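You operate a simulated robot arm through the tools that you are given. There is no shell and no other tool. Be economical: measure what you need, move in short steps, check, and stop when the job is done.

You run a simulated two-armed robot. Do the job below in one go: nothing can be reset, and whatever is moved stays where it is left.

Task
On the open end of the craft table, fold the striped cloth in half.
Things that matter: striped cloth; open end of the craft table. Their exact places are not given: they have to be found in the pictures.

It is judged by the outcome, as a careful person would: the job done as asked, and still so three seconds after it is handed in. It fails if anything else is knocked over, pushed out of place, dropped, spilled or broken. Flat cloth is picked up by pressing the open fingertips on it (5 to 10 N) and closing them slowly along it; thin cloth reads only 2 to 8 mm in the jaws.

Robot
Two 7-joint arms with two-finger parallel grippers on one trunk, on a base that drives. Base frame: it is fixed to the floor where the robot stands at the start and does not move with it; the origin is under the middle of the robot, x ahead of it, y to its left, z up. Lengths are in m, angles in rad, forces in N, time in s.
The left shoulder is at the start at [0.07, 0.163, 1.07], the right one opposite. Places, roughly: open end of the craft table [0.6, -0.2, 0.8]. Payload 3.43 kg a hand.
The tool frame of a hand sits at the grasp point between the pads (the TCP): z along the fingers, y along the line on which they close. The tips reach 0.034 m beyond it. Largest opening 0.128 m; finger width 0.024, thickness 0.012; the body of the gripper, 0.048 by 0.13 m, starts 0.096 m behind the TCP.
Orientation is that of the tool frame in the base frame, as a unit quaternion [x, y, z, w]. With the fingers straight down and closing along the base's y, the tool's x points along the base's -x, its y along +y and its z along -z.

Tools
- The arms move only by the tool nudge_tool. It takes "left_steps", "right_steps" or both (then of equal length, played together; a hand with none holds still); each is one flat list of numbers, 6 for each row, row after row: the shift along the tool's x, y, z in units of 200 mm (1.0 is 200 mm), then the turn, a rotation vector about the tool's x, y, z in units of 120 degrees (1.0 is 120 degrees). In form: [dx, dy, dz, rx, ry, rz, dx, dy, dz, rx, ry, rz, ...]. A call has 1 to 12 rows; each row is the pose to reach, as a shift and turn from the pose commanded when the call began, along the tool's axes at that moment. "left_gripper" and "right_gripper" are, for a hand that has rows, the closure, from 0 (fully open) to 1 (shut), set as the call begins (left out, the last holds). A call with a number of a shift or a turn outside -1 to 1 is refused whole. Rows are played at 5 a second. More than 0.05 m and 0.15 rad between two rows, or a gripper value outside its range, and nothing of the call is played. A pose out of reach is approached as far as the arm can. The call stops where the force on the tool passes 40 N (or 10 N more than at its start, if that is more) or the arm is blocked; 0.2 s more then pass. Each finger travels about 0.153 m/s and halts on what it meets, pressing with about 34 N; the grip force reading is that of the motor and also rises with nothing between the fingers. The clock runs only during rows and for 0.2 s after the last one: add rows that repeat a pose to give the fingers time. The reply holds the time, the measured pose of the TCP, the force on the tool along the base axes, the opening and the grip force, in the units named above and with some noise.
- Cameras (640 x 400 px; columns grow to the right, rows downward): "scene" is now at [0.1258, -0.0183, 1.275]; the picture's right is [-0.24, -0.97, 0.00], its down [-0.75, 0.19, -0.63] and it looks along [0.61, -0.15, -0.78] (base axes); focal length 238 px, centre (320, 200). "left" rides on the left gripper at [0.076, 0.011, -0.16] in its tool frame; the picture's right is [-0.15, 0.99, 0.00], its down [-0.88, -0.13, -0.46] and it looks along [-0.45, -0.07, 0.89] (tool axes); focal length 234 px, centre (320, 200). "right" rides on the right gripper at [0.076, -0.011, -0.16] in its tool frame; the picture's right is [0.15, 0.99, 0.00], its down [-0.88, 0.13, -0.46] and it looks along [-0.45, 0.07, 0.89] (tool axes); focal length 234 px, centre (320, 200).
- camera(camera): a new picture of that camera. The clock stands still meanwhile.
- lift_body(by): slides the trunk up (or, below 0, down) by that many m; the arms and the scene camera ride with it, the base frame stays. It gives what a move gives, with no picture.
- roll_base(legs): drives the robot by 1 to 6 legs, each [ahead, left, turn to the left] in m, m and rad, along the robot's own axes; the way and the turn of a leg run together, so that a leg with both is an arc; at most 1.5 m and 3.142 rad a leg. The arms and the cameras ride along, it lands a little off, and it stops where it bumps. It gives what a move gives.
- pan_tilt(pan, tilt): turns the head with the scene camera to pan (to the left, within 1.501 rad either way) and tilt (down, from -0.506 to 1.204), counted from straight ahead of the robot. It gives what a move gives.
- pixel_to_xyz(camera, pixels): for up to 12 pixels [column, row] of the newest picture of that camera ("zoom" is the newest enlarged one), the place [x, y, z] in the base frame of the surface seen there, good to about 0.003 m. The clock stands still meanwhile.
- enlarge(camera, box): a new picture of the part [left, top, right, bottom] of that camera's present view, enlarged. The clock stands still meanwhile.
- hand_in(): hands the job in; it is judged then, once.

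Keep the steps short. Do not move on a guess: measure, check each grasp and each placing, and mend mistakes. In all there are 80 turns and 58 pictures (those below and enlarged ones count). Leave the grippers open and the arms clear of the work at the hand-in unless told otherwise, and finish with a single line.

The tools are called after "Emit:" by a JSON object that holds its "fn" and its "kwargs". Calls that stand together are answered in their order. nudge_tool: Moves the arms, as the interface text tells. Its arguments: {"type":"object","properties":{"left_steps":{"type":"array","items":{"type":"number"}},"left_gripper":{"type":"number"},"right_steps":{"type":"array","items":{"type":"number"}},"right_gripper":{"type":"number"}},"required":[]} The other tools are called the same way: lift_body (by) slides the trunk up or down; roll_base (legs) drives the base; pan_tilt (pan, tilt) turns the head that bears the scene camera; camera (camera) takes a picture; pixel_to_xyz (camera, pixels) gives the place of the surface under pixels of a picture; enlarge (camera, box) takes an enlarged picture of a part of a camera's view; hand_in () hands the job in.

At the start:

```text
clock: 0.0
left_eef_pos: [0.5768, 0.2918, 0.9289]
left_ee_rot: [0.0, 1.0, 0.0, 0.0]
left_ft_force: [0.2, 1.4, 0.9]
left_finger_gap: 0.128
left_grip_force: 0.0
right_eef_pos: [0.67, -0.2547, 1.0024]
right_ee_rot: [0.001, 1.0, 0.0, 0.0]
right_ft_force: [0.6, -0.6, -0.3]
right_finger_gap: 0.1281
right_grip_force: 0.1
trunk travel left (down, up): [-0.55, 0.39]
robot x, y, heading: [0.0002, 0.0009, 0.0]
head pan, tilt: [-0.241, 0.89]
```

scene: 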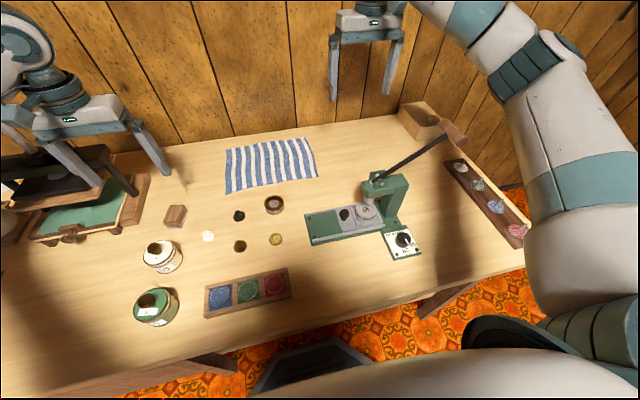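
right: 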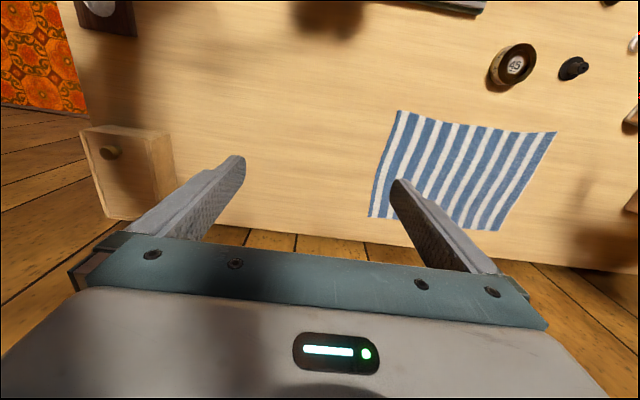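
left: 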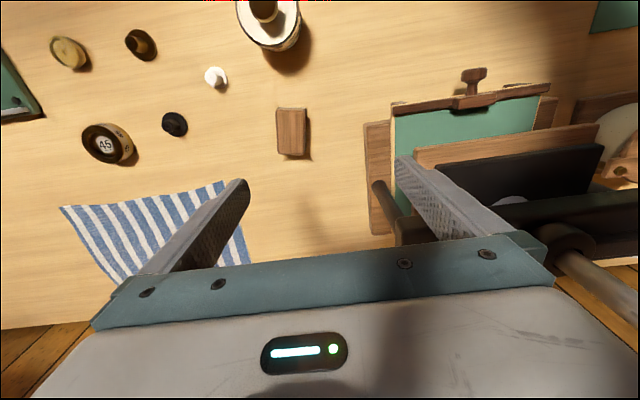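

The striped cloth lies at about (226..318, 138..193) in the scene. I'll enlarge it and measure its corners.

Emit:
{"fn": "enlarge", "kwargs": {"camera": "scene", "box": [190, 110, 350, 210]}}

Emit:
{"fn": "pixel_to_xyz", "kwargs": {"camera": "scene", "pixels": [[228, 151], [306, 140], [316, 177], [228, 191], [270, 165], [274, 203], [239, 215], [176, 212], [385, 185], [210, 140], [340, 130], [345, 210]]}}

```text
4.00 times, centred on (270, 160) of scene
```

zoom: 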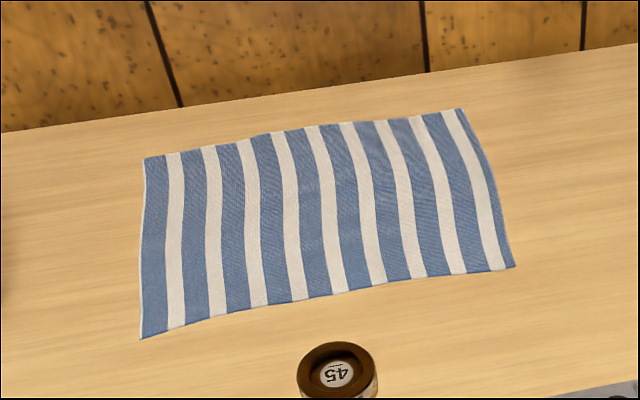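

```text
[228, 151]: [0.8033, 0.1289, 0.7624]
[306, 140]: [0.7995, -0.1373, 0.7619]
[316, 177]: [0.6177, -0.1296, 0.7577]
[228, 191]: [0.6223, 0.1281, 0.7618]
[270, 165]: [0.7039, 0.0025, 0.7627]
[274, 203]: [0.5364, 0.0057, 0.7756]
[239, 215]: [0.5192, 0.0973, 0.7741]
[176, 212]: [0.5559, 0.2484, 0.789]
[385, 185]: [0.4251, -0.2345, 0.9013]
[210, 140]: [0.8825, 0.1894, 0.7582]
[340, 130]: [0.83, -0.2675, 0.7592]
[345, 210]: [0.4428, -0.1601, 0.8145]
```

The cloth spans x 0.62–0.80 and y −0.13–0.13, with its top at about z 0.762. I plan to fold the near long edge over to the far edge using both hands. Before that I'll measure the press, its lever and the other obstacles nearby.

Emit:
{"fn": "pixel_to_xyz", "kwargs": {"camera": "scene", "pixels": [[374, 177], [380, 172], [400, 163], [425, 150], [445, 138], [458, 135], [345, 213], [310, 230], [366, 205], [310, 178], [226, 193], [240, 246]]}}

Emit:
{"fn": "enlarge", "kwargs": {"camera": "scene", "box": [280, 90, 540, 260]}}

```text
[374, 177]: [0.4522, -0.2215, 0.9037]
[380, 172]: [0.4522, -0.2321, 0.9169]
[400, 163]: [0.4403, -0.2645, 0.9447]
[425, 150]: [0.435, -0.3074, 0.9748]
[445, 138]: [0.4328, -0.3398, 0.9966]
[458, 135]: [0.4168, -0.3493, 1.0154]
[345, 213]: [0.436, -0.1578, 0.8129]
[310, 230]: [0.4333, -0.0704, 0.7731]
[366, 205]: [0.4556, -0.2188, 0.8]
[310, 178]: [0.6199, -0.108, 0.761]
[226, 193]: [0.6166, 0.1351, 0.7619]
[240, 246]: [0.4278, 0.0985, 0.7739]
```

```text
2.35 times, centred on (410, 175) of scene
```

zoom: 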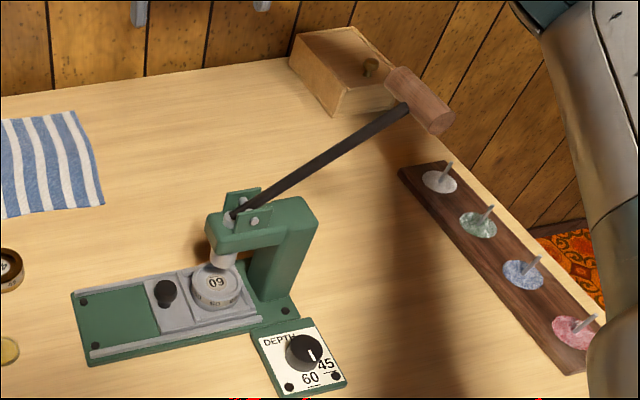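

The press lever sits at x≈0.43, y −0.22 to −0.37, z up to about 1.03, so the right forearm must stay above it. I'll raise the trunk 0.18, then look at the arm.

Emit:
{"fn": "lift_body", "kwargs": {"by": 0.18}}

Emit:
{"fn": "camera", "kwargs": {"camera": "scene"}}

```text
clock: 2.0
left_eef_pos: [0.5755, 0.2932, 1.1098]
left_ee_rot: [0.001, 1.0, 0.0, 0.0]
left_ft_force: [-0.4, -0.2, 0.1]
left_finger_gap: 0.1277
left_grip_force: 0.1
right_eef_pos: [0.67, -0.2539, 1.1825]
right_ee_rot: [0.0, 1.0, 0.0, 0.0]
right_ft_force: [0.1, -0.3, -0.3]
right_finger_gap: 0.1283
right_grip_force: 0.0
trunk travel left (down, up): [-0.73, 0.21]
robot x, y, heading: [0.0011, -0.0015, 0.001]
head pan, tilt: [-0.241, 0.89]
```

```text
52 pictures are left
```

scene: 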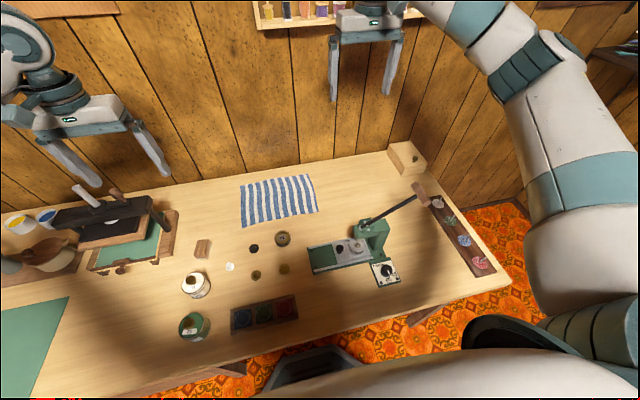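

The forearm runs along (600,170)–(480,20). I'll check how high it is, and where the wall shelf sits.

Emit:
{"fn": "pixel_to_xyz", "kwargs": {"camera": "scene", "pixels": [[480, 25], [510, 80], [530, 130], [560, 180], [600, 240], [300, 20], [380, 15], [300, 120], [300, 155], [115, 215], [85, 190], [60, 200]]}}

```text
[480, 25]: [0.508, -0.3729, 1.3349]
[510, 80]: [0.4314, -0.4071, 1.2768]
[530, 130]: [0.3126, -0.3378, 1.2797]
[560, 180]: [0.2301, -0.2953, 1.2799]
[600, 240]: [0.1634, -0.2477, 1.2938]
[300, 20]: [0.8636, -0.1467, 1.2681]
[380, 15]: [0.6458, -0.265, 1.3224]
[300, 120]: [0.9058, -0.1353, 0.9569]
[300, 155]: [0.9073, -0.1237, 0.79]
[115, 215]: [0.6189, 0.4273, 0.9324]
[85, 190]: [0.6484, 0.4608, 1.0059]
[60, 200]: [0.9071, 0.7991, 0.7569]
```

The wall is at x≈0.907 and the shelf front at x≈0.86. The right forearm is at z≈1.28, well clear of the lever. Next I'll bring both hands above the near edge, still high, tilting the fingers 30° away from the robot and closing them to about a 50 mm opening.

Emit:
{"fn": "nudge_tool", "kwargs": {"left_steps": [-0.038, -0.167, 0, 0, -0.0625, 0, -0.076, -0.333, 0, 0, -0.125, 0, -0.114, -0.5, 0, 0, -0.1875, 0, -0.152, -0.667, 0, 0, -0.25, 0, -0.19, -0.833, 0, 0, -0.25, 0, -0.2275, -1.0, 0, 0, -0.25, 0], "right_steps": [0.041, 0.138, 0.058, 0, -0.0625, 0, 0.082, 0.277, 0.117, 0, -0.125, 0, 0.123, 0.415, 0.175, 0, -0.1875, 0, 0.163, 0.553, 0.233, 0, -0.25, 0, 0.204, 0.692, 0.292, 0, -0.25, 0, 0.245, 0.83, 0.35, 0, -0.25, 0], "left_gripper": 0.61, "right_gripper": 0.61}}

Emit:
{"fn": "camera", "kwargs": {"camera": "scene"}}

```text
clock: 3.4
left_eef_pos: [0.6224, 0.0935, 1.1088]
left_ee_rot: [0.0, 0.966, 0.0, 0.258]
left_ft_force: [0.9, 0.8, 0.3]
left_finger_gap: 0.05
left_grip_force: 0.0
right_eef_pos: [0.622, -0.0868, 1.1118]
right_ee_rot: [0.0, 0.966, 0.001, 0.259]
right_ft_force: [-0.2, -0.5, -0.3]
right_finger_gap: 0.0498
right_grip_force: 0.2
trunk travel left (down, up): [-0.73, 0.21]
robot x, y, heading: [-0.0001, -0.0008, 0.001]
head pan, tilt: [-0.241, 0.89]
```

```text
51 pictures are left
```

scene: 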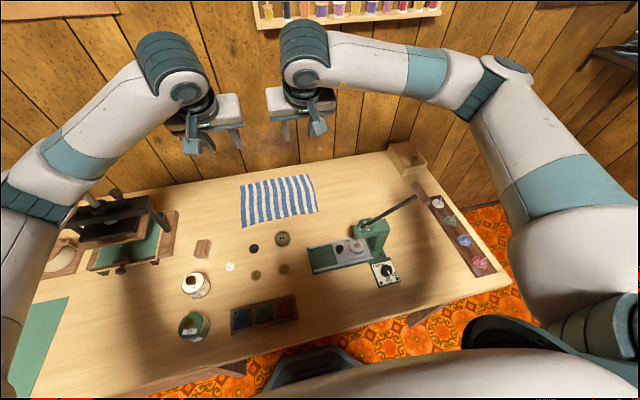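

Both hands are tilted and above the near edge. Now I'll go straight down 0.22 to z≈0.89 and check.

Emit:
{"fn": "nudge_tool", "kwargs": {"left_steps": [0.0917, 0, 0.1588, 0, 0, 0, 0.183, 0, 0.3175, 0, 0, 0, 0.275, 0, 0.476, 0, 0, 0, 0.367, 0, 0.635, 0, 0, 0, 0.458, 0, 0.794, 0, 0, 0, 0.55, 0, 0.9525, 0, 0, 0], "right_steps": [0.0917, 0, 0.1588, 0, 0, 0, 0.183, 0, 0.3175, 0, 0, 0, 0.275, 0, 0.476, 0, 0, 0, 0.367, 0, 0.635, 0, 0, 0, 0.458, 0, 0.794, 0, 0, 0, 0.55, 0, 0.9525, 0, 0, 0]}}

Emit:
{"fn": "camera", "kwargs": {"camera": "scene"}}

Emit:
{"fn": "camera", "kwargs": {"camera": "left"}}

Emit:
{"fn": "camera", "kwargs": {"camera": "right"}}

```text
clock: 4.8
left_eef_pos: [0.6192, 0.0926, 0.8909]
left_ee_rot: [0.0, 0.966, 0.0, 0.259]
left_ft_force: [0.4, 0.1, 0.2]
left_finger_gap: 0.0498
left_grip_force: 0.0
right_eef_pos: [0.6201, -0.0865, 0.8918]
right_ee_rot: [0.0, 0.966, 0.0, 0.259]
right_ft_force: [0.3, 0.1, 0.3]
right_finger_gap: 0.0496
right_grip_force: 0.1
trunk travel left (down, up): [-0.73, 0.21]
robot x, y, heading: [0.0009, -0.0001, -0.0]
head pan, tilt: [-0.241, 0.89]
```

```text
50 pictures are left
```

scene: 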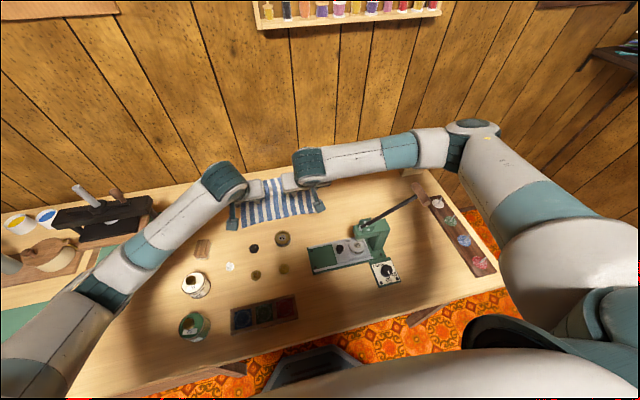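

```text
49 pictures are left
```

left: 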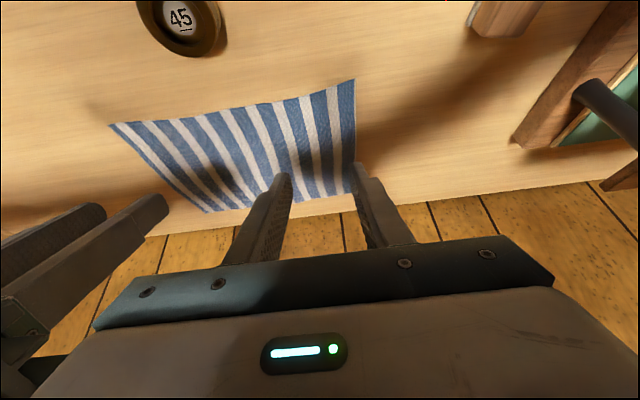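

```text
48 pictures are left
```

right: 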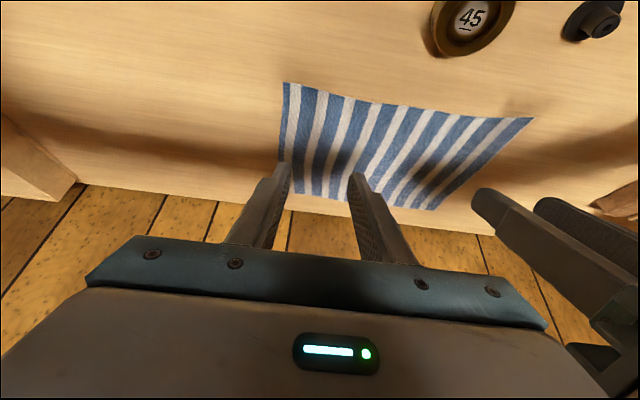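

The hands are clear of each other. I'll measure the cloth edge with both hand cameras, and the right forearm height over the lever.

Emit:
{"fn": "pixel_to_xyz", "kwargs": {"camera": "left", "pixels": [[353, 81], [340, 87], [310, 95], [280, 101], [200, 116], [115, 126], [400, 120]]}}

Emit:
{"fn": "pixel_to_xyz", "kwargs": {"camera": "right", "pixels": [[286, 84], [300, 89], [340, 96], [380, 104], [430, 110], [528, 120], [240, 100]]}}

Emit:
{"fn": "pixel_to_xyz", "kwargs": {"camera": "scene", "pixels": [[370, 167], [400, 163], [430, 152], [450, 145], [140, 270], [190, 215]]}}

```text
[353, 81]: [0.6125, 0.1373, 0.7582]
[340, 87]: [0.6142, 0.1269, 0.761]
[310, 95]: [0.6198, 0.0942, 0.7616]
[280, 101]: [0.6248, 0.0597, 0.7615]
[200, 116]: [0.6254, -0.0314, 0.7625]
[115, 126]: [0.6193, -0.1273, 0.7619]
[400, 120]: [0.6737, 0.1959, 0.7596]
```

```text
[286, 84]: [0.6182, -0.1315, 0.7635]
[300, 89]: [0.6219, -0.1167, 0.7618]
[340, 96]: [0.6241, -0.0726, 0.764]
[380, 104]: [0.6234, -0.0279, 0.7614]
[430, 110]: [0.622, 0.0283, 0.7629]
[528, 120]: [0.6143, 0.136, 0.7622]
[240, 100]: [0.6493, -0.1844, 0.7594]
```

```text
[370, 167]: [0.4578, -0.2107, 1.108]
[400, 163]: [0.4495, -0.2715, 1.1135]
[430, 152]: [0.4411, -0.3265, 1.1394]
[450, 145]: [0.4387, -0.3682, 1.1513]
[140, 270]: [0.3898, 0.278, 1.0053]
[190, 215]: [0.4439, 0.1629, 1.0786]
```

The right forearm underside at x≈0.44, y≈−0.3 would be only about 4 cm above the lever, and I still have to descend. I'll raise the trunk 0.18 more and use vertical fingers, which puts the forearm ahead of the lever and steeper.

Emit:
{"fn": "lift_body", "kwargs": {"by": 0.18}}

Emit:
{"fn": "nudge_tool", "kwargs": {"left_steps": [0, 0, 0, 0, 0.0625, 0, 0, 0, 0, 0, 0.125, 0, 0, 0, 0, 0, 0.1875, 0, 0, 0, 0, 0, 0.25, 0], "right_steps": [0, 0, 0, 0, 0.0625, 0, 0, 0, 0, 0, 0.125, 0, 0, 0, 0, 0, 0.1875, 0, 0, 0, 0, 0, 0.25, 0]}}

Emit:
{"fn": "camera", "kwargs": {"camera": "scene"}}

```text
clock: 6.8
left_eef_pos: [0.6203, 0.092, 1.071]
left_ee_rot: [0.0, 0.966, 0.0, 0.259]
left_ft_force: [0.1, 0.1, -0.3]
left_finger_gap: 0.0497
left_grip_force: 0.1
right_eef_pos: [0.6207, -0.0874, 1.0726]
right_ee_rot: [0.0, 0.966, 0.0, 0.259]
right_ft_force: [-0.2, 0.2, -0.5]
right_finger_gap: 0.0499
right_grip_force: 0.1
trunk travel left (down, up): [-0.91, 0.03]
robot x, y, heading: [0.0006, -0.0006, 0.003]
head pan, tilt: [-0.241, 0.89]
```

```text
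clock: 7.8
left_eef_pos: [0.6205, 0.0927, 1.0685]
left_ee_rot: [0.0, 1.0, 0.0, -0.001]
left_ft_force: [1.1, -0.1, -0.5]
left_finger_gap: 0.0497
left_grip_force: 0.1
right_eef_pos: [0.6208, -0.0869, 1.0716]
right_ee_rot: [0.0, 1.0, 0.001, -0.002]
right_ft_force: [-0.1, 0.4, 0.5]
right_finger_gap: 0.0498
right_grip_force: 0.1
trunk travel left (down, up): [-0.91, 0.03]
robot x, y, heading: [-0.0025, -0.003, -0.007]
head pan, tilt: [-0.241, 0.89]
```

```text
47 pictures are left
```

scene: 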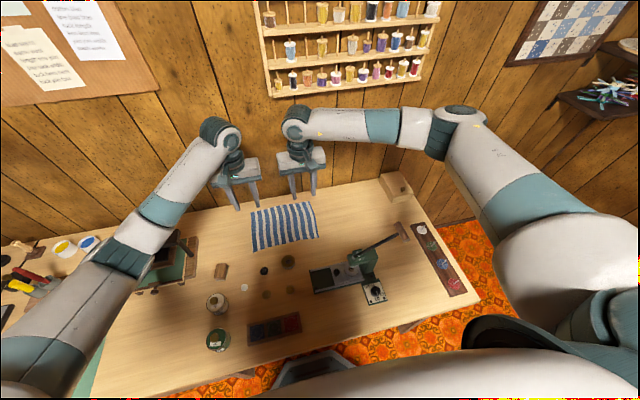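

Hands are vertical, with the right forearm well above and ahead of the lever. I'll descend 0.2 to z≈0.87 and check the forearm again.

Emit:
{"fn": "nudge_tool", "kwargs": {"left_steps": [0, 0, 0.2, 0, 0, 0, 0, 0, 0.4, 0, 0, 0, 0, 0, 0.6, 0, 0, 0, 0, 0, 0.8, 0, 0, 0, -0.01, 0, 1.0, 0, 0, 0], "right_steps": [0, 0, 0.2, 0, 0, 0, 0, 0, 0.4, 0, 0, 0, 0, 0, 0.6, 0, 0, 0, 0, 0, 0.8, 0, 0, 0, -0.02, 0, 1.0, 0, 0, 0]}}

Emit:
{"fn": "camera", "kwargs": {"camera": "scene"}}

Emit:
{"fn": "camera", "kwargs": {"camera": "left"}}

Emit:
{"fn": "camera", "kwargs": {"camera": "right"}}

```text
clock: 9.0
left_eef_pos: [0.6211, 0.092, 0.8702]
left_ee_rot: [0.0, 1.0, -0.001, 0.0]
left_ft_force: [0.7, 0.2, 0.5]
left_finger_gap: 0.05
left_grip_force: 0.2
right_eef_pos: [0.6254, -0.0865, 0.8716]
right_ee_rot: [0.0, 1.0, 0.0, 0.001]
right_ft_force: [0.8, 0.2, 0.2]
right_finger_gap: 0.0499
right_grip_force: 0.0
trunk travel left (down, up): [-0.91, 0.03]
robot x, y, heading: [0.0024, -0.0035, -0.002]
head pan, tilt: [-0.241, 0.89]
```

```text
46 pictures are left
```

scene: 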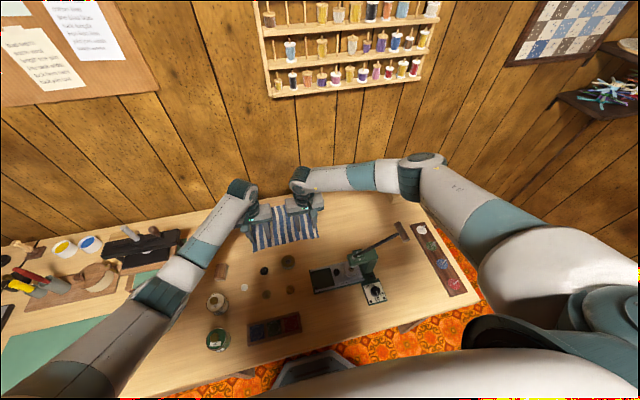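

```text
45 pictures are left
```

left: 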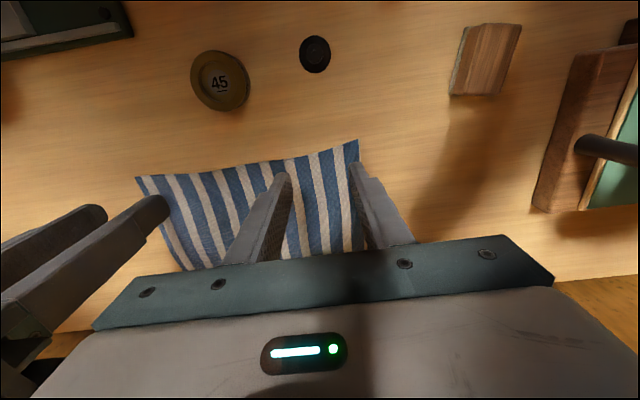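

```text
44 pictures are left
```

right: 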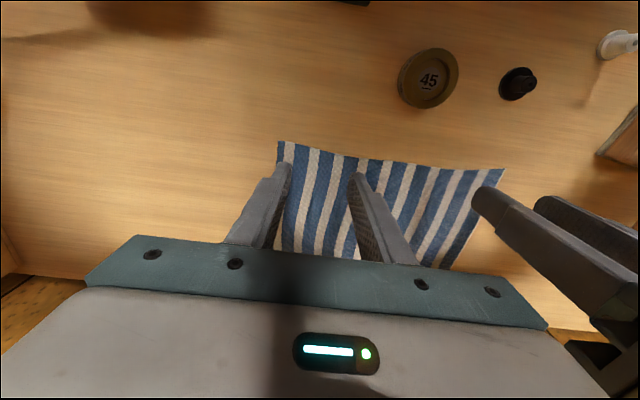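

Fingers straddle the edge near both corners, and the forearm is clear. I'll descend to just above the cloth (TCP z≈0.800).

Emit:
{"fn": "nudge_tool", "kwargs": {"left_steps": [0, 0, 0.15, 0, 0, 0, 0, 0, 0.3, 0, 0, 0, 0, 0, 0.35, 0, 0, 0], "right_steps": [0, 0, 0.15, 0, 0, 0, 0, 0, 0.3, 0, 0, 0, 0, 0, 0.357, 0, 0, 0]}}

Emit:
{"fn": "enlarge", "kwargs": {"camera": "left", "box": [160, 80, 480, 280]}}

Emit:
{"fn": "enlarge", "kwargs": {"camera": "right", "box": [160, 80, 480, 280]}}

```text
clock: 9.8
left_eef_pos: [0.6192, 0.093, 0.7993]
left_ee_rot: [0.0, 1.0, 0.001, 0.0]
left_ft_force: [0.4, 0.3, 0.0]
left_finger_gap: 0.0503
left_grip_force: 0.0
right_eef_pos: [0.6264, -0.0858, 0.8014]
right_ee_rot: [0.0, 1.0, -0.001, 0.0]
right_ft_force: [0.5, 0.5, 0.3]
right_finger_gap: 0.0498
right_grip_force: 0.1
trunk travel left (down, up): [-0.91, 0.03]
robot x, y, heading: [-0.0008, -0.0005, -0.007]
head pan, tilt: [-0.241, 0.89]
```

```text
2.00 times, centred on (320, 180) of left
```

zoom: 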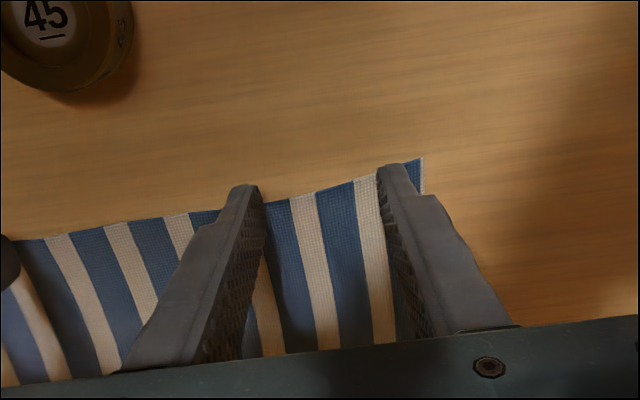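

```text
2.00 times, centred on (320, 180) of right
```

zoom: 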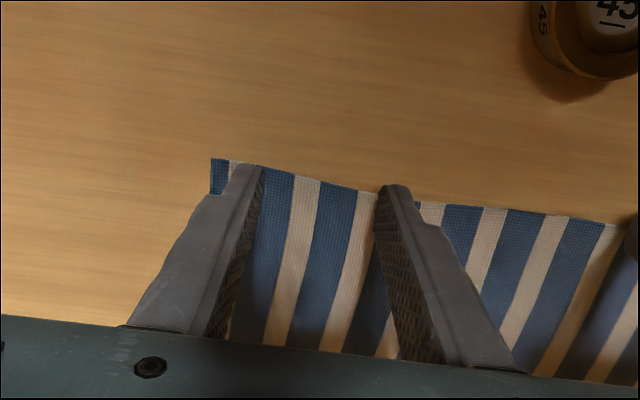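

The tips are at the edge, about 4 mm above the cloth. I'll press down gently in small steps and read the force.

Emit:
{"fn": "nudge_tool", "kwargs": {"left_steps": [0, 0, 0.015, 0, 0, 0, 0, 0, 0.025, 0, 0, 0], "right_steps": [0, 0, 0.02, 0, 0, 0, 0, 0, 0.035, 0, 0, 0]}}

```text
clock: 10.4
left_eef_pos: [0.6203, 0.0921, 0.7968]
left_ee_rot: [0.0, 1.0, 0.0, 0.001]
left_ft_force: [0.1, -0.3, 3.0]
left_finger_gap: 0.0498
left_grip_force: 0.1
right_eef_pos: [0.6241, -0.087, 0.7956]
right_ee_rot: [0.0, 1.0, 0.0, 0.001]
right_ft_force: [1.3, 0.2, 4.8]
right_finger_gap: 0.0499
right_grip_force: 0.1
trunk travel left (down, up): [-0.91, 0.03]
robot x, y, heading: [-0.0026, 0.0006, -0.001]
head pan, tilt: [-0.241, 0.89]
```

Contact is made (3 and 4.8 N). I'll press a touch more and start closing.

Emit:
{"fn": "nudge_tool", "kwargs": {"left_steps": [0, 0, 0.012, 0, 0, 0, 0, 0, 0.012, 0, 0, 0], "right_steps": [0, 0, 0.008, 0, 0, 0, 0, 0, 0.008, 0, 0, 0]}}

Emit:
{"fn": "nudge_tool", "kwargs": {"left_steps": [0, 0, 0, 0, 0, 0], "right_steps": [0, 0, 0, 0, 0, 0], "left_gripper": 0.68, "right_gripper": 0.68}}

Emit:
{"fn": "nudge_tool", "kwargs": {"left_steps": [0, 0, 0, 0, 0, 0], "right_steps": [0, 0, 0, 0, 0, 0], "left_gripper": 0.76, "right_gripper": 0.76}}

Emit:
{"fn": "enlarge", "kwargs": {"camera": "left", "box": [160, 80, 480, 280]}}

Emit:
{"fn": "enlarge", "kwargs": {"camera": "right", "box": [160, 80, 480, 280]}}

```text
clock: 11.0
left_eef_pos: [0.6207, 0.0921, 0.7948]
left_ee_rot: [0.0, 1.0, 0.0, 0.002]
left_ft_force: [1.3, 0.6, 14.1]
left_finger_gap: 0.0497
left_grip_force: 0.2
right_eef_pos: [0.6254, -0.0876, 0.7955]
right_ee_rot: [0.0, 1.0, 0.0, 0.002]
right_ft_force: [3.2, -1.2, 13.5]
right_finger_gap: 0.0498
right_grip_force: 0.1
trunk travel left (down, up): [-0.91, 0.03]
robot x, y, heading: [0.0022, -0.0014, 0.004]
head pan, tilt: [-0.241, 0.89]
```

```text
clock: 11.4
left_eef_pos: [0.6207, 0.0921, 0.795]
left_ee_rot: [0.0, 1.0, -0.001, 0.002]
left_ft_force: [2.8, -1.7, 15.6]
left_finger_gap: 0.04
left_grip_force: 0.0
right_eef_pos: [0.6237, -0.0866, 0.7943]
right_ee_rot: [0.0, 1.0, 0.0, 0.002]
right_ft_force: [2.5, 2.2, 17.1]
right_finger_gap: 0.0404
right_grip_force: 0.1
trunk travel left (down, up): [-0.91, 0.03]
robot x, y, heading: [0.0024, -0.003, 0.004]
head pan, tilt: [-0.241, 0.89]
```

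```text
clock: 11.8
left_eef_pos: [0.6197, 0.0929, 0.7955]
left_ee_rot: [0.0, 1.0, -0.001, 0.001]
left_ft_force: [2.6, -4.4, 17.4]
left_finger_gap: 0.0308
left_grip_force: 0.1
right_eef_pos: [0.6229, -0.0858, 0.7954]
right_ee_rot: [0.0, 1.0, 0.001, 0.002]
right_ft_force: [2.1, 3.3, 17.7]
right_finger_gap: 0.031
right_grip_force: 0.0
trunk travel left (down, up): [-0.91, 0.03]
robot x, y, heading: [-0.0005, -0.0006, -0.002]
head pan, tilt: [-0.241, 0.89]
```

```text
2.00 times, centred on (320, 180) of left
```

zoom: 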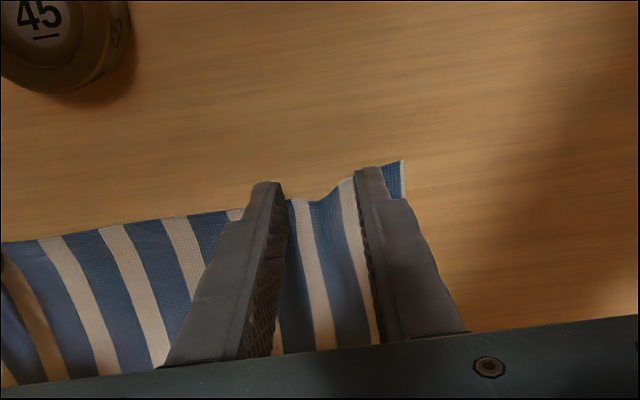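

```text
2.00 times, centred on (320, 180) of right
```

zoom: 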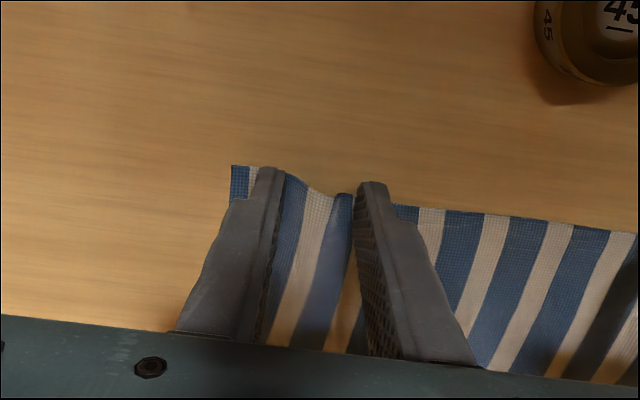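

The cloth is rucking up between the fingers on both sides. The force is a bit high at 17 N, so I'll ease up slightly and keep closing in steps.

Emit:
{"fn": "nudge_tool", "kwargs": {"left_steps": [0, 0, -0.006, 0, 0, 0], "right_steps": [0, 0, -0.006, 0, 0, 0], "left_gripper": 0.84, "right_gripper": 0.84}}

Emit:
{"fn": "nudge_tool", "kwargs": {"left_steps": [0, 0, 0, 0, 0, 0], "right_steps": [0, 0, 0, 0, 0, 0], "left_gripper": 0.92, "right_gripper": 0.92}}

Emit:
{"fn": "nudge_tool", "kwargs": {"left_steps": [0, 0, 0, 0, 0, 0, 0, 0, 0, 0, 0, 0], "right_steps": [0, 0, 0, 0, 0, 0, 0, 0, 0, 0, 0, 0], "left_gripper": 1.0, "right_gripper": 1.0}}

Emit:
{"fn": "enlarge", "kwargs": {"camera": "left", "box": [160, 80, 480, 280]}}

Emit:
{"fn": "enlarge", "kwargs": {"camera": "right", "box": [160, 80, 480, 280]}}

```text
clock: 12.2
left_eef_pos: [0.6187, 0.0938, 0.7958]
left_ee_rot: [-0.001, 1.0, 0.001, 0.0]
left_ft_force: [0.6, 1.5, 12.0]
left_finger_gap: 0.0189
left_grip_force: 0.0
right_eef_pos: [0.6231, -0.0877, 0.7956]
right_ee_rot: [0.0, 1.0, -0.001, 0.001]
right_ft_force: [-1.9, -0.8, 18.3]
right_finger_gap: 0.0188
right_grip_force: 0.0
trunk travel left (down, up): [-0.91, 0.03]
robot x, y, heading: [-0.0022, -0.0009, -0.002]
head pan, tilt: [-0.241, 0.89]
```

```text
clock: 12.6
left_eef_pos: [0.6195, 0.093, 0.7951]
left_ee_rot: [0.0, 1.0, 0.0, 0.002]
left_ft_force: [-0.9, -0.4, 10.1]
left_finger_gap: 0.0101
left_grip_force: 0.0
right_eef_pos: [0.6236, -0.087, 0.7961]
right_ee_rot: [0.0, 1.0, 0.0, 0.001]
right_ft_force: [-1.6, 1.1, 15.7]
right_finger_gap: 0.0092
right_grip_force: 0.2
trunk travel left (down, up): [-0.91, 0.03]
robot x, y, heading: [-0.0023, -0.0002, -0.002]
head pan, tilt: [-0.241, 0.89]
```

```text
clock: 13.2
left_eef_pos: [0.6195, 0.0924, 0.7954]
left_ee_rot: [0.0, 1.0, 0.0, 0.001]
left_ft_force: [-0.4, -4.9, 5.5]
left_finger_gap: 0.0053
left_grip_force: 34.8
right_eef_pos: [0.6233, -0.0853, 0.7956]
right_ee_rot: [-0.001, 1.0, 0.001, 0.001]
right_ft_force: [-2.2, 4.3, 15.8]
right_finger_gap: 0.0023
right_grip_force: 34.4
trunk travel left (down, up): [-0.91, 0.03]
robot x, y, heading: [0.0038, -0.0031, 0.003]
head pan, tilt: [-0.241, 0.89]
```

```text
2.00 times, centred on (320, 180) of left
```

zoom: 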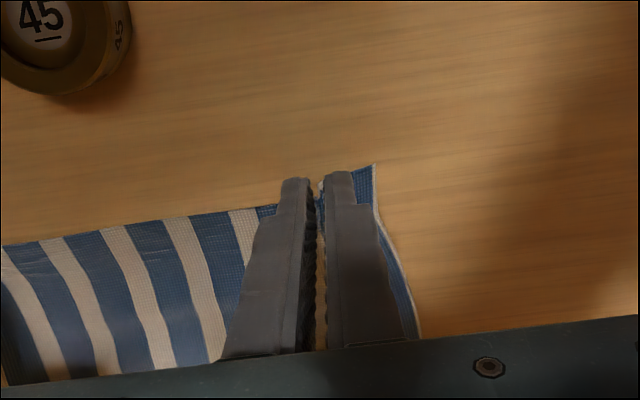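

```text
2.00 times, centred on (320, 180) of right
```

zoom: 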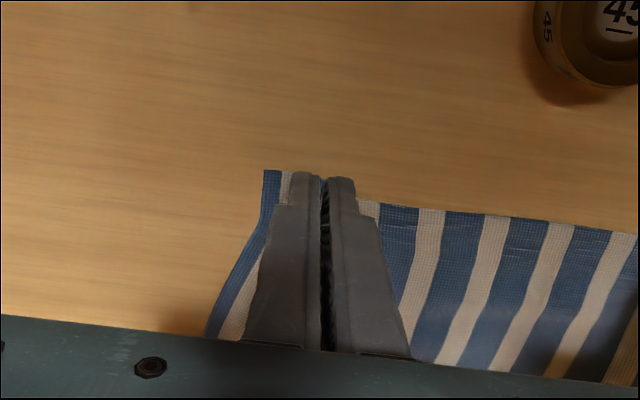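

Both jaws hold cloth (5.3 and 2.3 mm, 34 N). I'll lift 30 mm as a test.

Emit:
{"fn": "nudge_tool", "kwargs": {"left_steps": [0, 0, -0.05, 0, 0, 0, 0, 0, -0.1, 0, 0, 0, 0, 0, -0.15, 0, 0, 0], "right_steps": [0, 0, -0.05, 0, 0, 0, 0, 0, -0.1, 0, 0, 0, 0, 0, -0.15, 0, 0, 0]}}

Emit:
{"fn": "camera", "kwargs": {"camera": "left"}}

Emit:
{"fn": "camera", "kwargs": {"camera": "right"}}

```text
clock: 14.0
left_eef_pos: [0.6224, 0.093, 0.8243]
left_ee_rot: [0.0, 1.0, -0.001, 0.0]
left_ft_force: [0.6, -5.7, -0.4]
left_finger_gap: 0.0054
left_grip_force: 34.6
right_eef_pos: [0.6245, -0.0863, 0.8228]
right_ee_rot: [-0.001, 1.0, 0.0, 0.0]
right_ft_force: [-0.3, 4.9, 0.7]
right_finger_gap: 0.0022
right_grip_force: 33.9
trunk travel left (down, up): [-0.91, 0.03]
robot x, y, heading: [0.003, -0.0012, 0.001]
head pan, tilt: [-0.241, 0.89]
```

```text
37 pictures are left
```

left: 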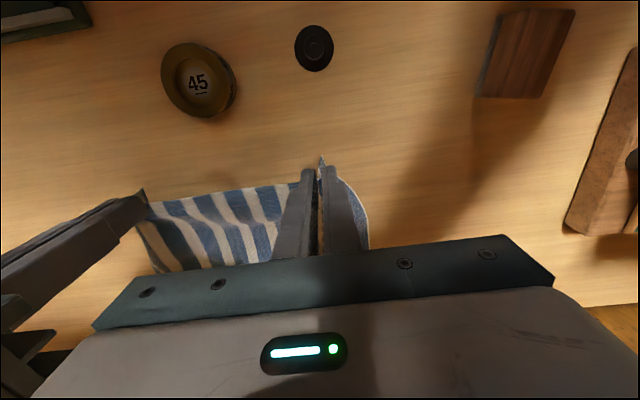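

```text
36 pictures are left
```

right: 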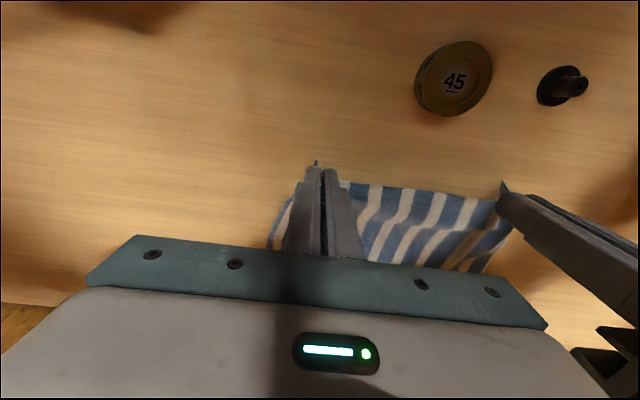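

Both corners came up with the hands. There is a 5 N pull between the hands, so I'll bring them 4 mm closer each. Then I'll carry the edge along an arc over the middle line (x≈0.71), with a slight back-lean towards the end, and stop partway to look.

Emit:
{"fn": "nudge_tool", "kwargs": {"left_steps": [-0.035, -0.01, -0.065, 0, 0, 0, -0.07, -0.02, -0.13, 0, 0, 0, -0.13, -0.02, -0.18, 0, 0, 0, -0.19, -0.02, -0.22, 0, 0, 0, -0.265, -0.02, -0.25, 0, 0, 0, -0.34, -0.02, -0.27, 0, 0, 0, -0.4, -0.02, -0.275, 0, 0.015, 0, -0.465, -0.02, -0.275, 0, 0.03, 0, -0.53, -0.02, -0.262, 0, 0.045, 0, -0.59, -0.02, -0.245, 0, 0.06, 0, -0.65, -0.02, -0.2, 0, 0.08, 0, -0.7, -0.02, -0.16, 0, 0.1, 0], "right_steps": [-0.035, 0.01, -0.065, 0, 0, 0, -0.07, 0.02, -0.13, 0, 0, 0, -0.13, 0.02, -0.18, 0, 0, 0, -0.19, 0.02, -0.22, 0, 0, 0, -0.265, 0.02, -0.25, 0, 0, 0, -0.34, 0.02, -0.27, 0, 0, 0, -0.4, 0.02, -0.275, 0, 0.015, 0, -0.465, 0.02, -0.275, 0, 0.03, 0, -0.53, 0.02, -0.262, 0, 0.045, 0, -0.59, 0.02, -0.245, 0, 0.06, 0, -0.65, 0.02, -0.2, 0, 0.08, 0, -0.7, 0.02, -0.16, 0, 0.1, 0]}}

Emit:
{"fn": "camera", "kwargs": {"camera": "scene"}}

Emit:
{"fn": "camera", "kwargs": {"camera": "left"}}

```text
clock: 16.6
left_eef_pos: [0.7101, 0.0994, 0.8736]
left_ee_rot: [0.001, 0.996, -0.004, -0.088]
left_ft_force: [-1.6, -24.1, -0.6]
left_finger_gap: 0.0064
left_grip_force: 33.7
left hand out of reach, approached as far as the arm can: row 10, 11, 12
right_eef_pos: [0.6945, -0.0895, 0.8745]
right_ee_rot: [-0.003, 0.995, 0.003, -0.104]
right_ft_force: [1.8, 24.2, 0.3]
right_finger_gap: 0.0024
right_grip_force: 34.0
right hand out of reach, approached as far as the arm can: row 10, 11, 12
trunk travel left (down, up): [-0.91, 0.03]
robot x, y, heading: [-0.0008, 0.0002, -0.002]
head pan, tilt: [-0.241, 0.89]
```

```text
35 pictures are left
```

scene: 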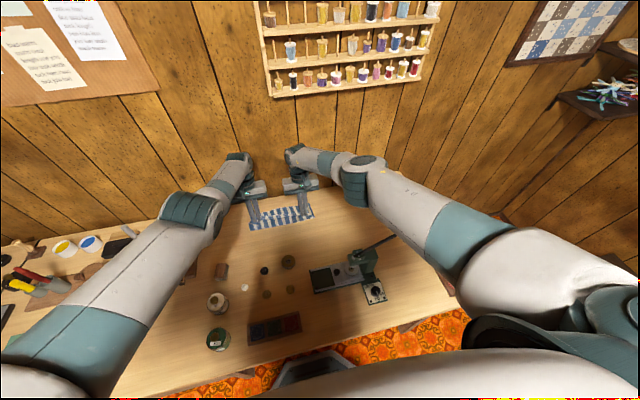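

```text
34 pictures are left
```

left: 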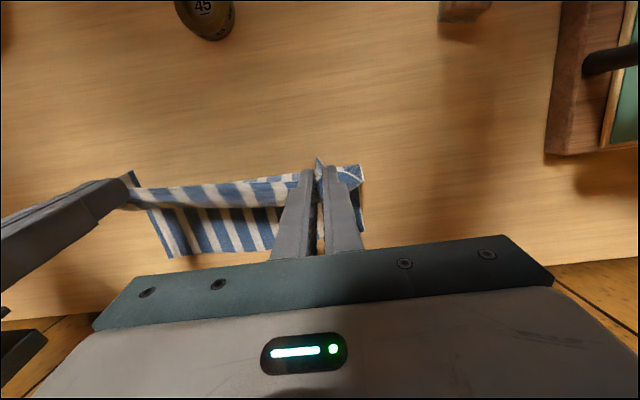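

The raised trunk limits the reach: both hands stopped near x 0.70, with 24 N of pull between them. I'll first go back to a reachable pose (x≈0.70, upright) to release that tension, and measure the right arm's clearance over the lever before lowering the trunk.

Emit:
{"fn": "nudge_tool", "kwargs": {"left_steps": [0.161, 0, -0.012, 0, -0.05, 0, 0.322, 0, -0.0235, 0, -0.1, 0, 0.322, 0, -0.0235, 0, -0.1, 0], "right_steps": [0.161, 0, -0.012, 0, -0.05, 0, 0.322, 0, -0.0235, 0, -0.1, 0, 0.322, 0, -0.0235, 0, -0.1, 0]}}

Emit:
{"fn": "camera", "kwargs": {"camera": "scene"}}

Emit:
{"fn": "pixel_to_xyz", "kwargs": {"camera": "scene", "pixels": [[365, 175], [390, 195], [420, 205], [450, 215], [400, 215], [430, 245], [460, 260], [180, 215], [130, 260], [90, 310], [300, 352], [315, 370]]}}

```text
clock: 16.9
left_eef_pos: [0.6651, 0.1032, 0.8496]
left_ee_rot: [-0.01, 0.991, 0.001, -0.13]
left_ft_force: [3.3, -25.2, 3.7]
left_finger_gap: 0.0017
left_grip_force: 33.8
right_eef_pos: [0.6905, -0.1036, 0.8762]
right_ee_rot: [0.03, 0.997, 0.002, -0.076]
right_ft_force: [-4.1, 25.9, -3.4]
right_finger_gap: 0.0018
right_grip_force: 34.3
trunk travel left (down, up): [-0.91, 0.03]
robot x, y, heading: [-0.0005, -0.0022, -0.004]
head pan, tilt: [-0.241, 0.89]
stopped in row 1 (left hand): the force on the tool passed its limit (the readings are from after the stop); the commanded pose is now the measured one
```

```text
33 pictures are left
```

scene: 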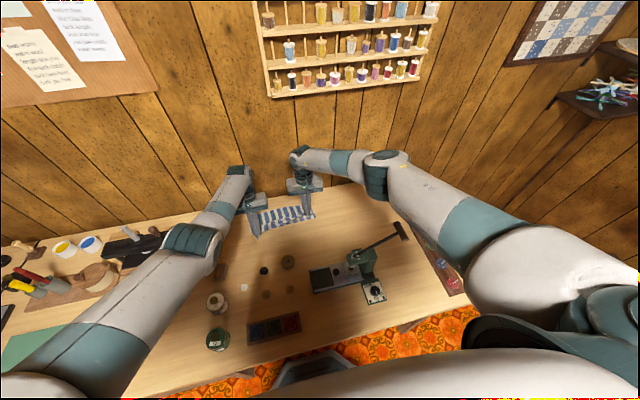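

```text
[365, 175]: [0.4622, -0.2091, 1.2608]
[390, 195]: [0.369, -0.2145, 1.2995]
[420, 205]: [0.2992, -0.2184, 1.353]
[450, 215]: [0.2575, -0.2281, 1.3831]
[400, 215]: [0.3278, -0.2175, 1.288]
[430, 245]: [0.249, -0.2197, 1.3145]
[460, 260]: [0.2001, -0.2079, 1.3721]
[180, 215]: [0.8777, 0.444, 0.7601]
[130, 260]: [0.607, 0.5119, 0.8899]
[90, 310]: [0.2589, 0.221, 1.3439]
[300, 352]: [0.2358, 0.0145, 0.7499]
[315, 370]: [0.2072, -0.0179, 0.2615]
```

The left jaw now reads only 1.7 mm and the hands are further apart, so I need to see whether cloth is still held.

Emit:
{"fn": "camera", "kwargs": {"camera": "left"}}

Emit:
{"fn": "camera", "kwargs": {"camera": "right"}}

Emit:
{"fn": "enlarge", "kwargs": {"camera": "scene", "box": [220, 140, 348, 260]}}

```text
32 pictures are left
```

left: 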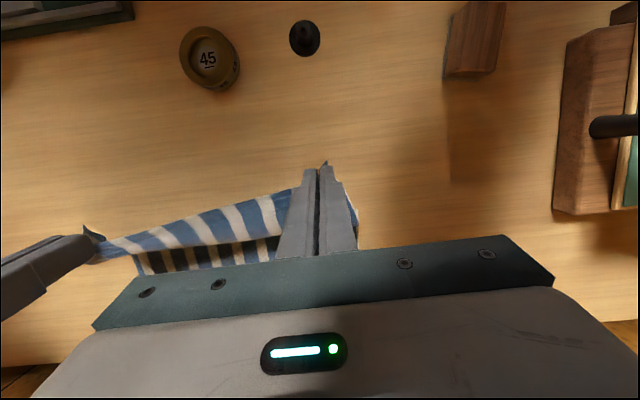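

```text
31 pictures are left
```

right: 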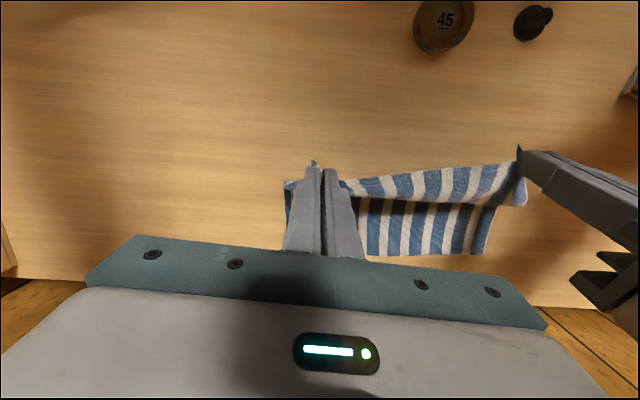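

```text
3.33 times, centred on (284, 200) of scene
```

zoom: 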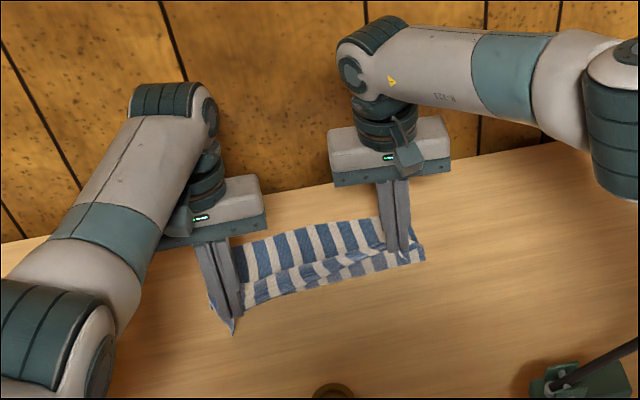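

Both ends are still held, but the cloth is stretched taut between the hands. I'll move the hands about 15 mm closer, and make them upright and level with each other at x≈0.70, z≈0.87.

Emit:
{"fn": "nudge_tool", "kwargs": {"left_steps": [0, -0.05, 0, 0, 0, 0, -0.07, -0.065, -0.07, 0, -0.06, 0.005, -0.143, -0.065, -0.142, 0, -0.1245, 0.0095, -0.143, -0.065, -0.142, 0, -0.1245, 0.0095], "right_steps": [0, 0.06, 0, 0, 0, 0, -0.027, 0.08, 0.011, 0, -0.036, -0.014, -0.054, 0.08, 0.022, 0, -0.0725, -0.0286, -0.054, 0.08, 0.022, 0, -0.0725, -0.0286]}}

```text
clock: 17.9
left_eef_pos: [0.6998, 0.0993, 0.8636]
left_ee_rot: [-0.003, 1.0, 0.006, -0.004]
left_ft_force: [0.3, -0.4, 0.8]
left_finger_gap: 0.0015
left_grip_force: 34.1
right_eef_pos: [0.7033, -0.0953, 0.8695]
right_ee_rot: [0.003, 1.0, -0.004, 0.0]
right_ft_force: [0.1, 0.1, 0.5]
right_finger_gap: 0.0018
right_grip_force: 34.4
trunk travel left (down, up): [-0.91, 0.03]
robot x, y, heading: [0.006, 0.0006, -0.006]
head pan, tilt: [-0.241, 0.89]
```

Tension is gone and the hands are level. Now I'll lower the trunk 0.05 (tips stay above the table at ~0.78) and raise the hands again, which gives more forward reach.

Emit:
{"fn": "lift_body", "kwargs": {"by": -0.05}}

Emit:
{"fn": "nudge_tool", "kwargs": {"left_steps": [0, 0, -0.13, 0, 0, 0, 0, 0, -0.27, 0, 0, 0], "right_steps": [0, 0, -0.12, 0, 0, 0, 0, 0, -0.25, 0, 0, 0]}}

Emit:
{"fn": "lift_body", "kwargs": {"by": -0.05}}

Emit:
{"fn": "camera", "kwargs": {"camera": "scene"}}

Emit:
{"fn": "pixel_to_xyz", "kwargs": {"camera": "scene", "pixels": [[370, 180], [380, 195], [400, 210], [375, 160], [350, 180], [420, 235]]}}

```text
clock: 18.9
left_eef_pos: [0.6985, 0.0968, 0.8143]
left_ee_rot: [-0.003, 1.0, 0.005, -0.004]
left_ft_force: [0.2, -0.4, 0.4]
left_finger_gap: 0.0017
left_grip_force: 34.1
right_eef_pos: [0.7033, -0.0951, 0.8209]
right_ee_rot: [0.003, 1.0, -0.004, 0.0]
right_ft_force: [0.7, -0.8, 0.5]
right_finger_gap: 0.0018
right_grip_force: 33.6
trunk travel left (down, up): [-0.86, 0.08]
robot x, y, heading: [0.0043, 0.0003, 0.003]
head pan, tilt: [-0.241, 0.89]
```

```text
clock: 19.5
left_eef_pos: [0.6982, 0.0976, 0.8698]
left_ee_rot: [-0.003, 1.0, 0.005, -0.004]
left_ft_force: [0.1, 0.4, 0.4]
left_finger_gap: 0.0016
left_grip_force: 33.6
right_eef_pos: [0.7035, -0.0952, 0.869]
right_ee_rot: [0.003, 1.0, -0.004, 0.0]
right_ft_force: [-0.4, 0.6, -0.4]
right_finger_gap: 0.0018
right_grip_force: 34.2
trunk travel left (down, up): [-0.86, 0.08]
robot x, y, heading: [0.0016, 0.0011, 0.002]
head pan, tilt: [-0.241, 0.89]
```

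```text
clock: 20.4
left_eef_pos: [0.6998, 0.0971, 0.8193]
left_ee_rot: [-0.003, 1.0, 0.005, -0.005]
left_ft_force: [0.1, -0.5, -1.1]
left_finger_gap: 0.0015
left_grip_force: 33.9
right_eef_pos: [0.7036, -0.0935, 0.819]
right_ee_rot: [0.003, 1.0, -0.004, 0.0]
right_ft_force: [0.0, -0.6, 0.3]
right_finger_gap: 0.0021
right_grip_force: 34.2
trunk travel left (down, up): [-0.81, 0.13]
robot x, y, heading: [0.0016, -0.0019, -0.003]
head pan, tilt: [-0.241, 0.89]
```

```text
29 pictures are left
```

scene: 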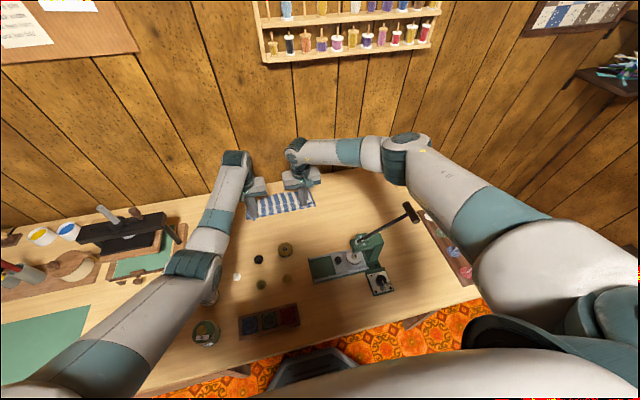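

```text
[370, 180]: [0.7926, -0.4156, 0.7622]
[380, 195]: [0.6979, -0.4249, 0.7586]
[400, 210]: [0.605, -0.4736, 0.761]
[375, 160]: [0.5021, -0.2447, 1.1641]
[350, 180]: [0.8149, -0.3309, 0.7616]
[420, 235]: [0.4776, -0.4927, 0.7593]
```

The lever is clear and the forearm is ahead of it. I'll continue the arc: up to z≈0.868 and forward to x≈0.74.

Emit:
{"fn": "nudge_tool", "kwargs": {"left_steps": [-0.02, 0, -0.15, 0, 0, 0, -0.06, 0, -0.24, 0, 0, 0, -0.13, 0, -0.25, 0, 0, 0, -0.2, 0, -0.25, 0, 0, 0], "right_steps": [0, 0, -0.15, 0, 0, 0, -0.04, 0, -0.24, 0, 0, 0, -0.11, 0, -0.25, 0, 0, 0, -0.18, 0, -0.25, 0, 0, 0]}}

Emit:
{"fn": "lift_body", "kwargs": {"by": -0.045}}

Emit:
{"fn": "camera", "kwargs": {"camera": "scene"}}

Emit:
{"fn": "camera", "kwargs": {"camera": "right"}}

```text
clock: 21.4
left_eef_pos: [0.7383, 0.097, 0.8676]
left_ee_rot: [-0.003, 1.0, 0.005, -0.005]
left_ft_force: [-0.5, 0.8, -0.5]
left_finger_gap: 0.0017
left_grip_force: 34.1
right_eef_pos: [0.74, -0.0945, 0.8699]
right_ee_rot: [0.003, 1.0, -0.004, 0.0]
right_ft_force: [0.2, -0.3, 0.3]
right_finger_gap: 0.0019
right_grip_force: 34.3
trunk travel left (down, up): [-0.81, 0.13]
robot x, y, heading: [0.0001, -0.0007, -0.0]
head pan, tilt: [-0.241, 0.89]
```

```text
clock: 22.3
left_eef_pos: [0.7386, 0.0974, 0.822]
left_ee_rot: [-0.003, 1.0, 0.005, -0.005]
left_ft_force: [-0.4, 0.2, 0.4]
left_finger_gap: 0.0015
left_grip_force: 34.0
right_eef_pos: [0.7392, -0.0937, 0.8248]
right_ee_rot: [0.003, 1.0, -0.003, -0.001]
right_ft_force: [0.2, -0.4, 0.1]
right_finger_gap: 0.0021
right_grip_force: 33.4
trunk travel left (down, up): [-0.765, 0.175]
robot x, y, heading: [-0.0014, 0.0013, 0.002]
head pan, tilt: [-0.241, 0.89]
```

```text
28 pictures are left
```

scene: 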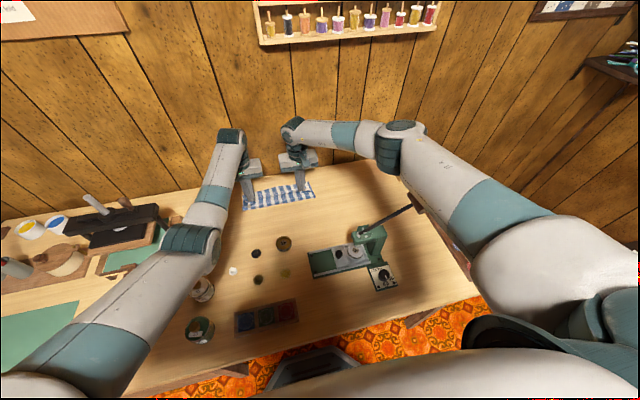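

```text
27 pictures are left
```

right: 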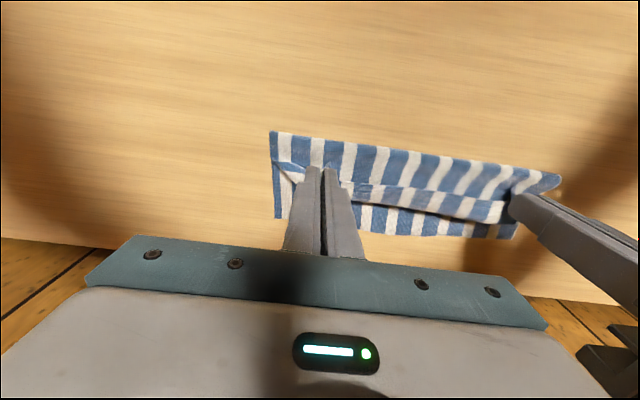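

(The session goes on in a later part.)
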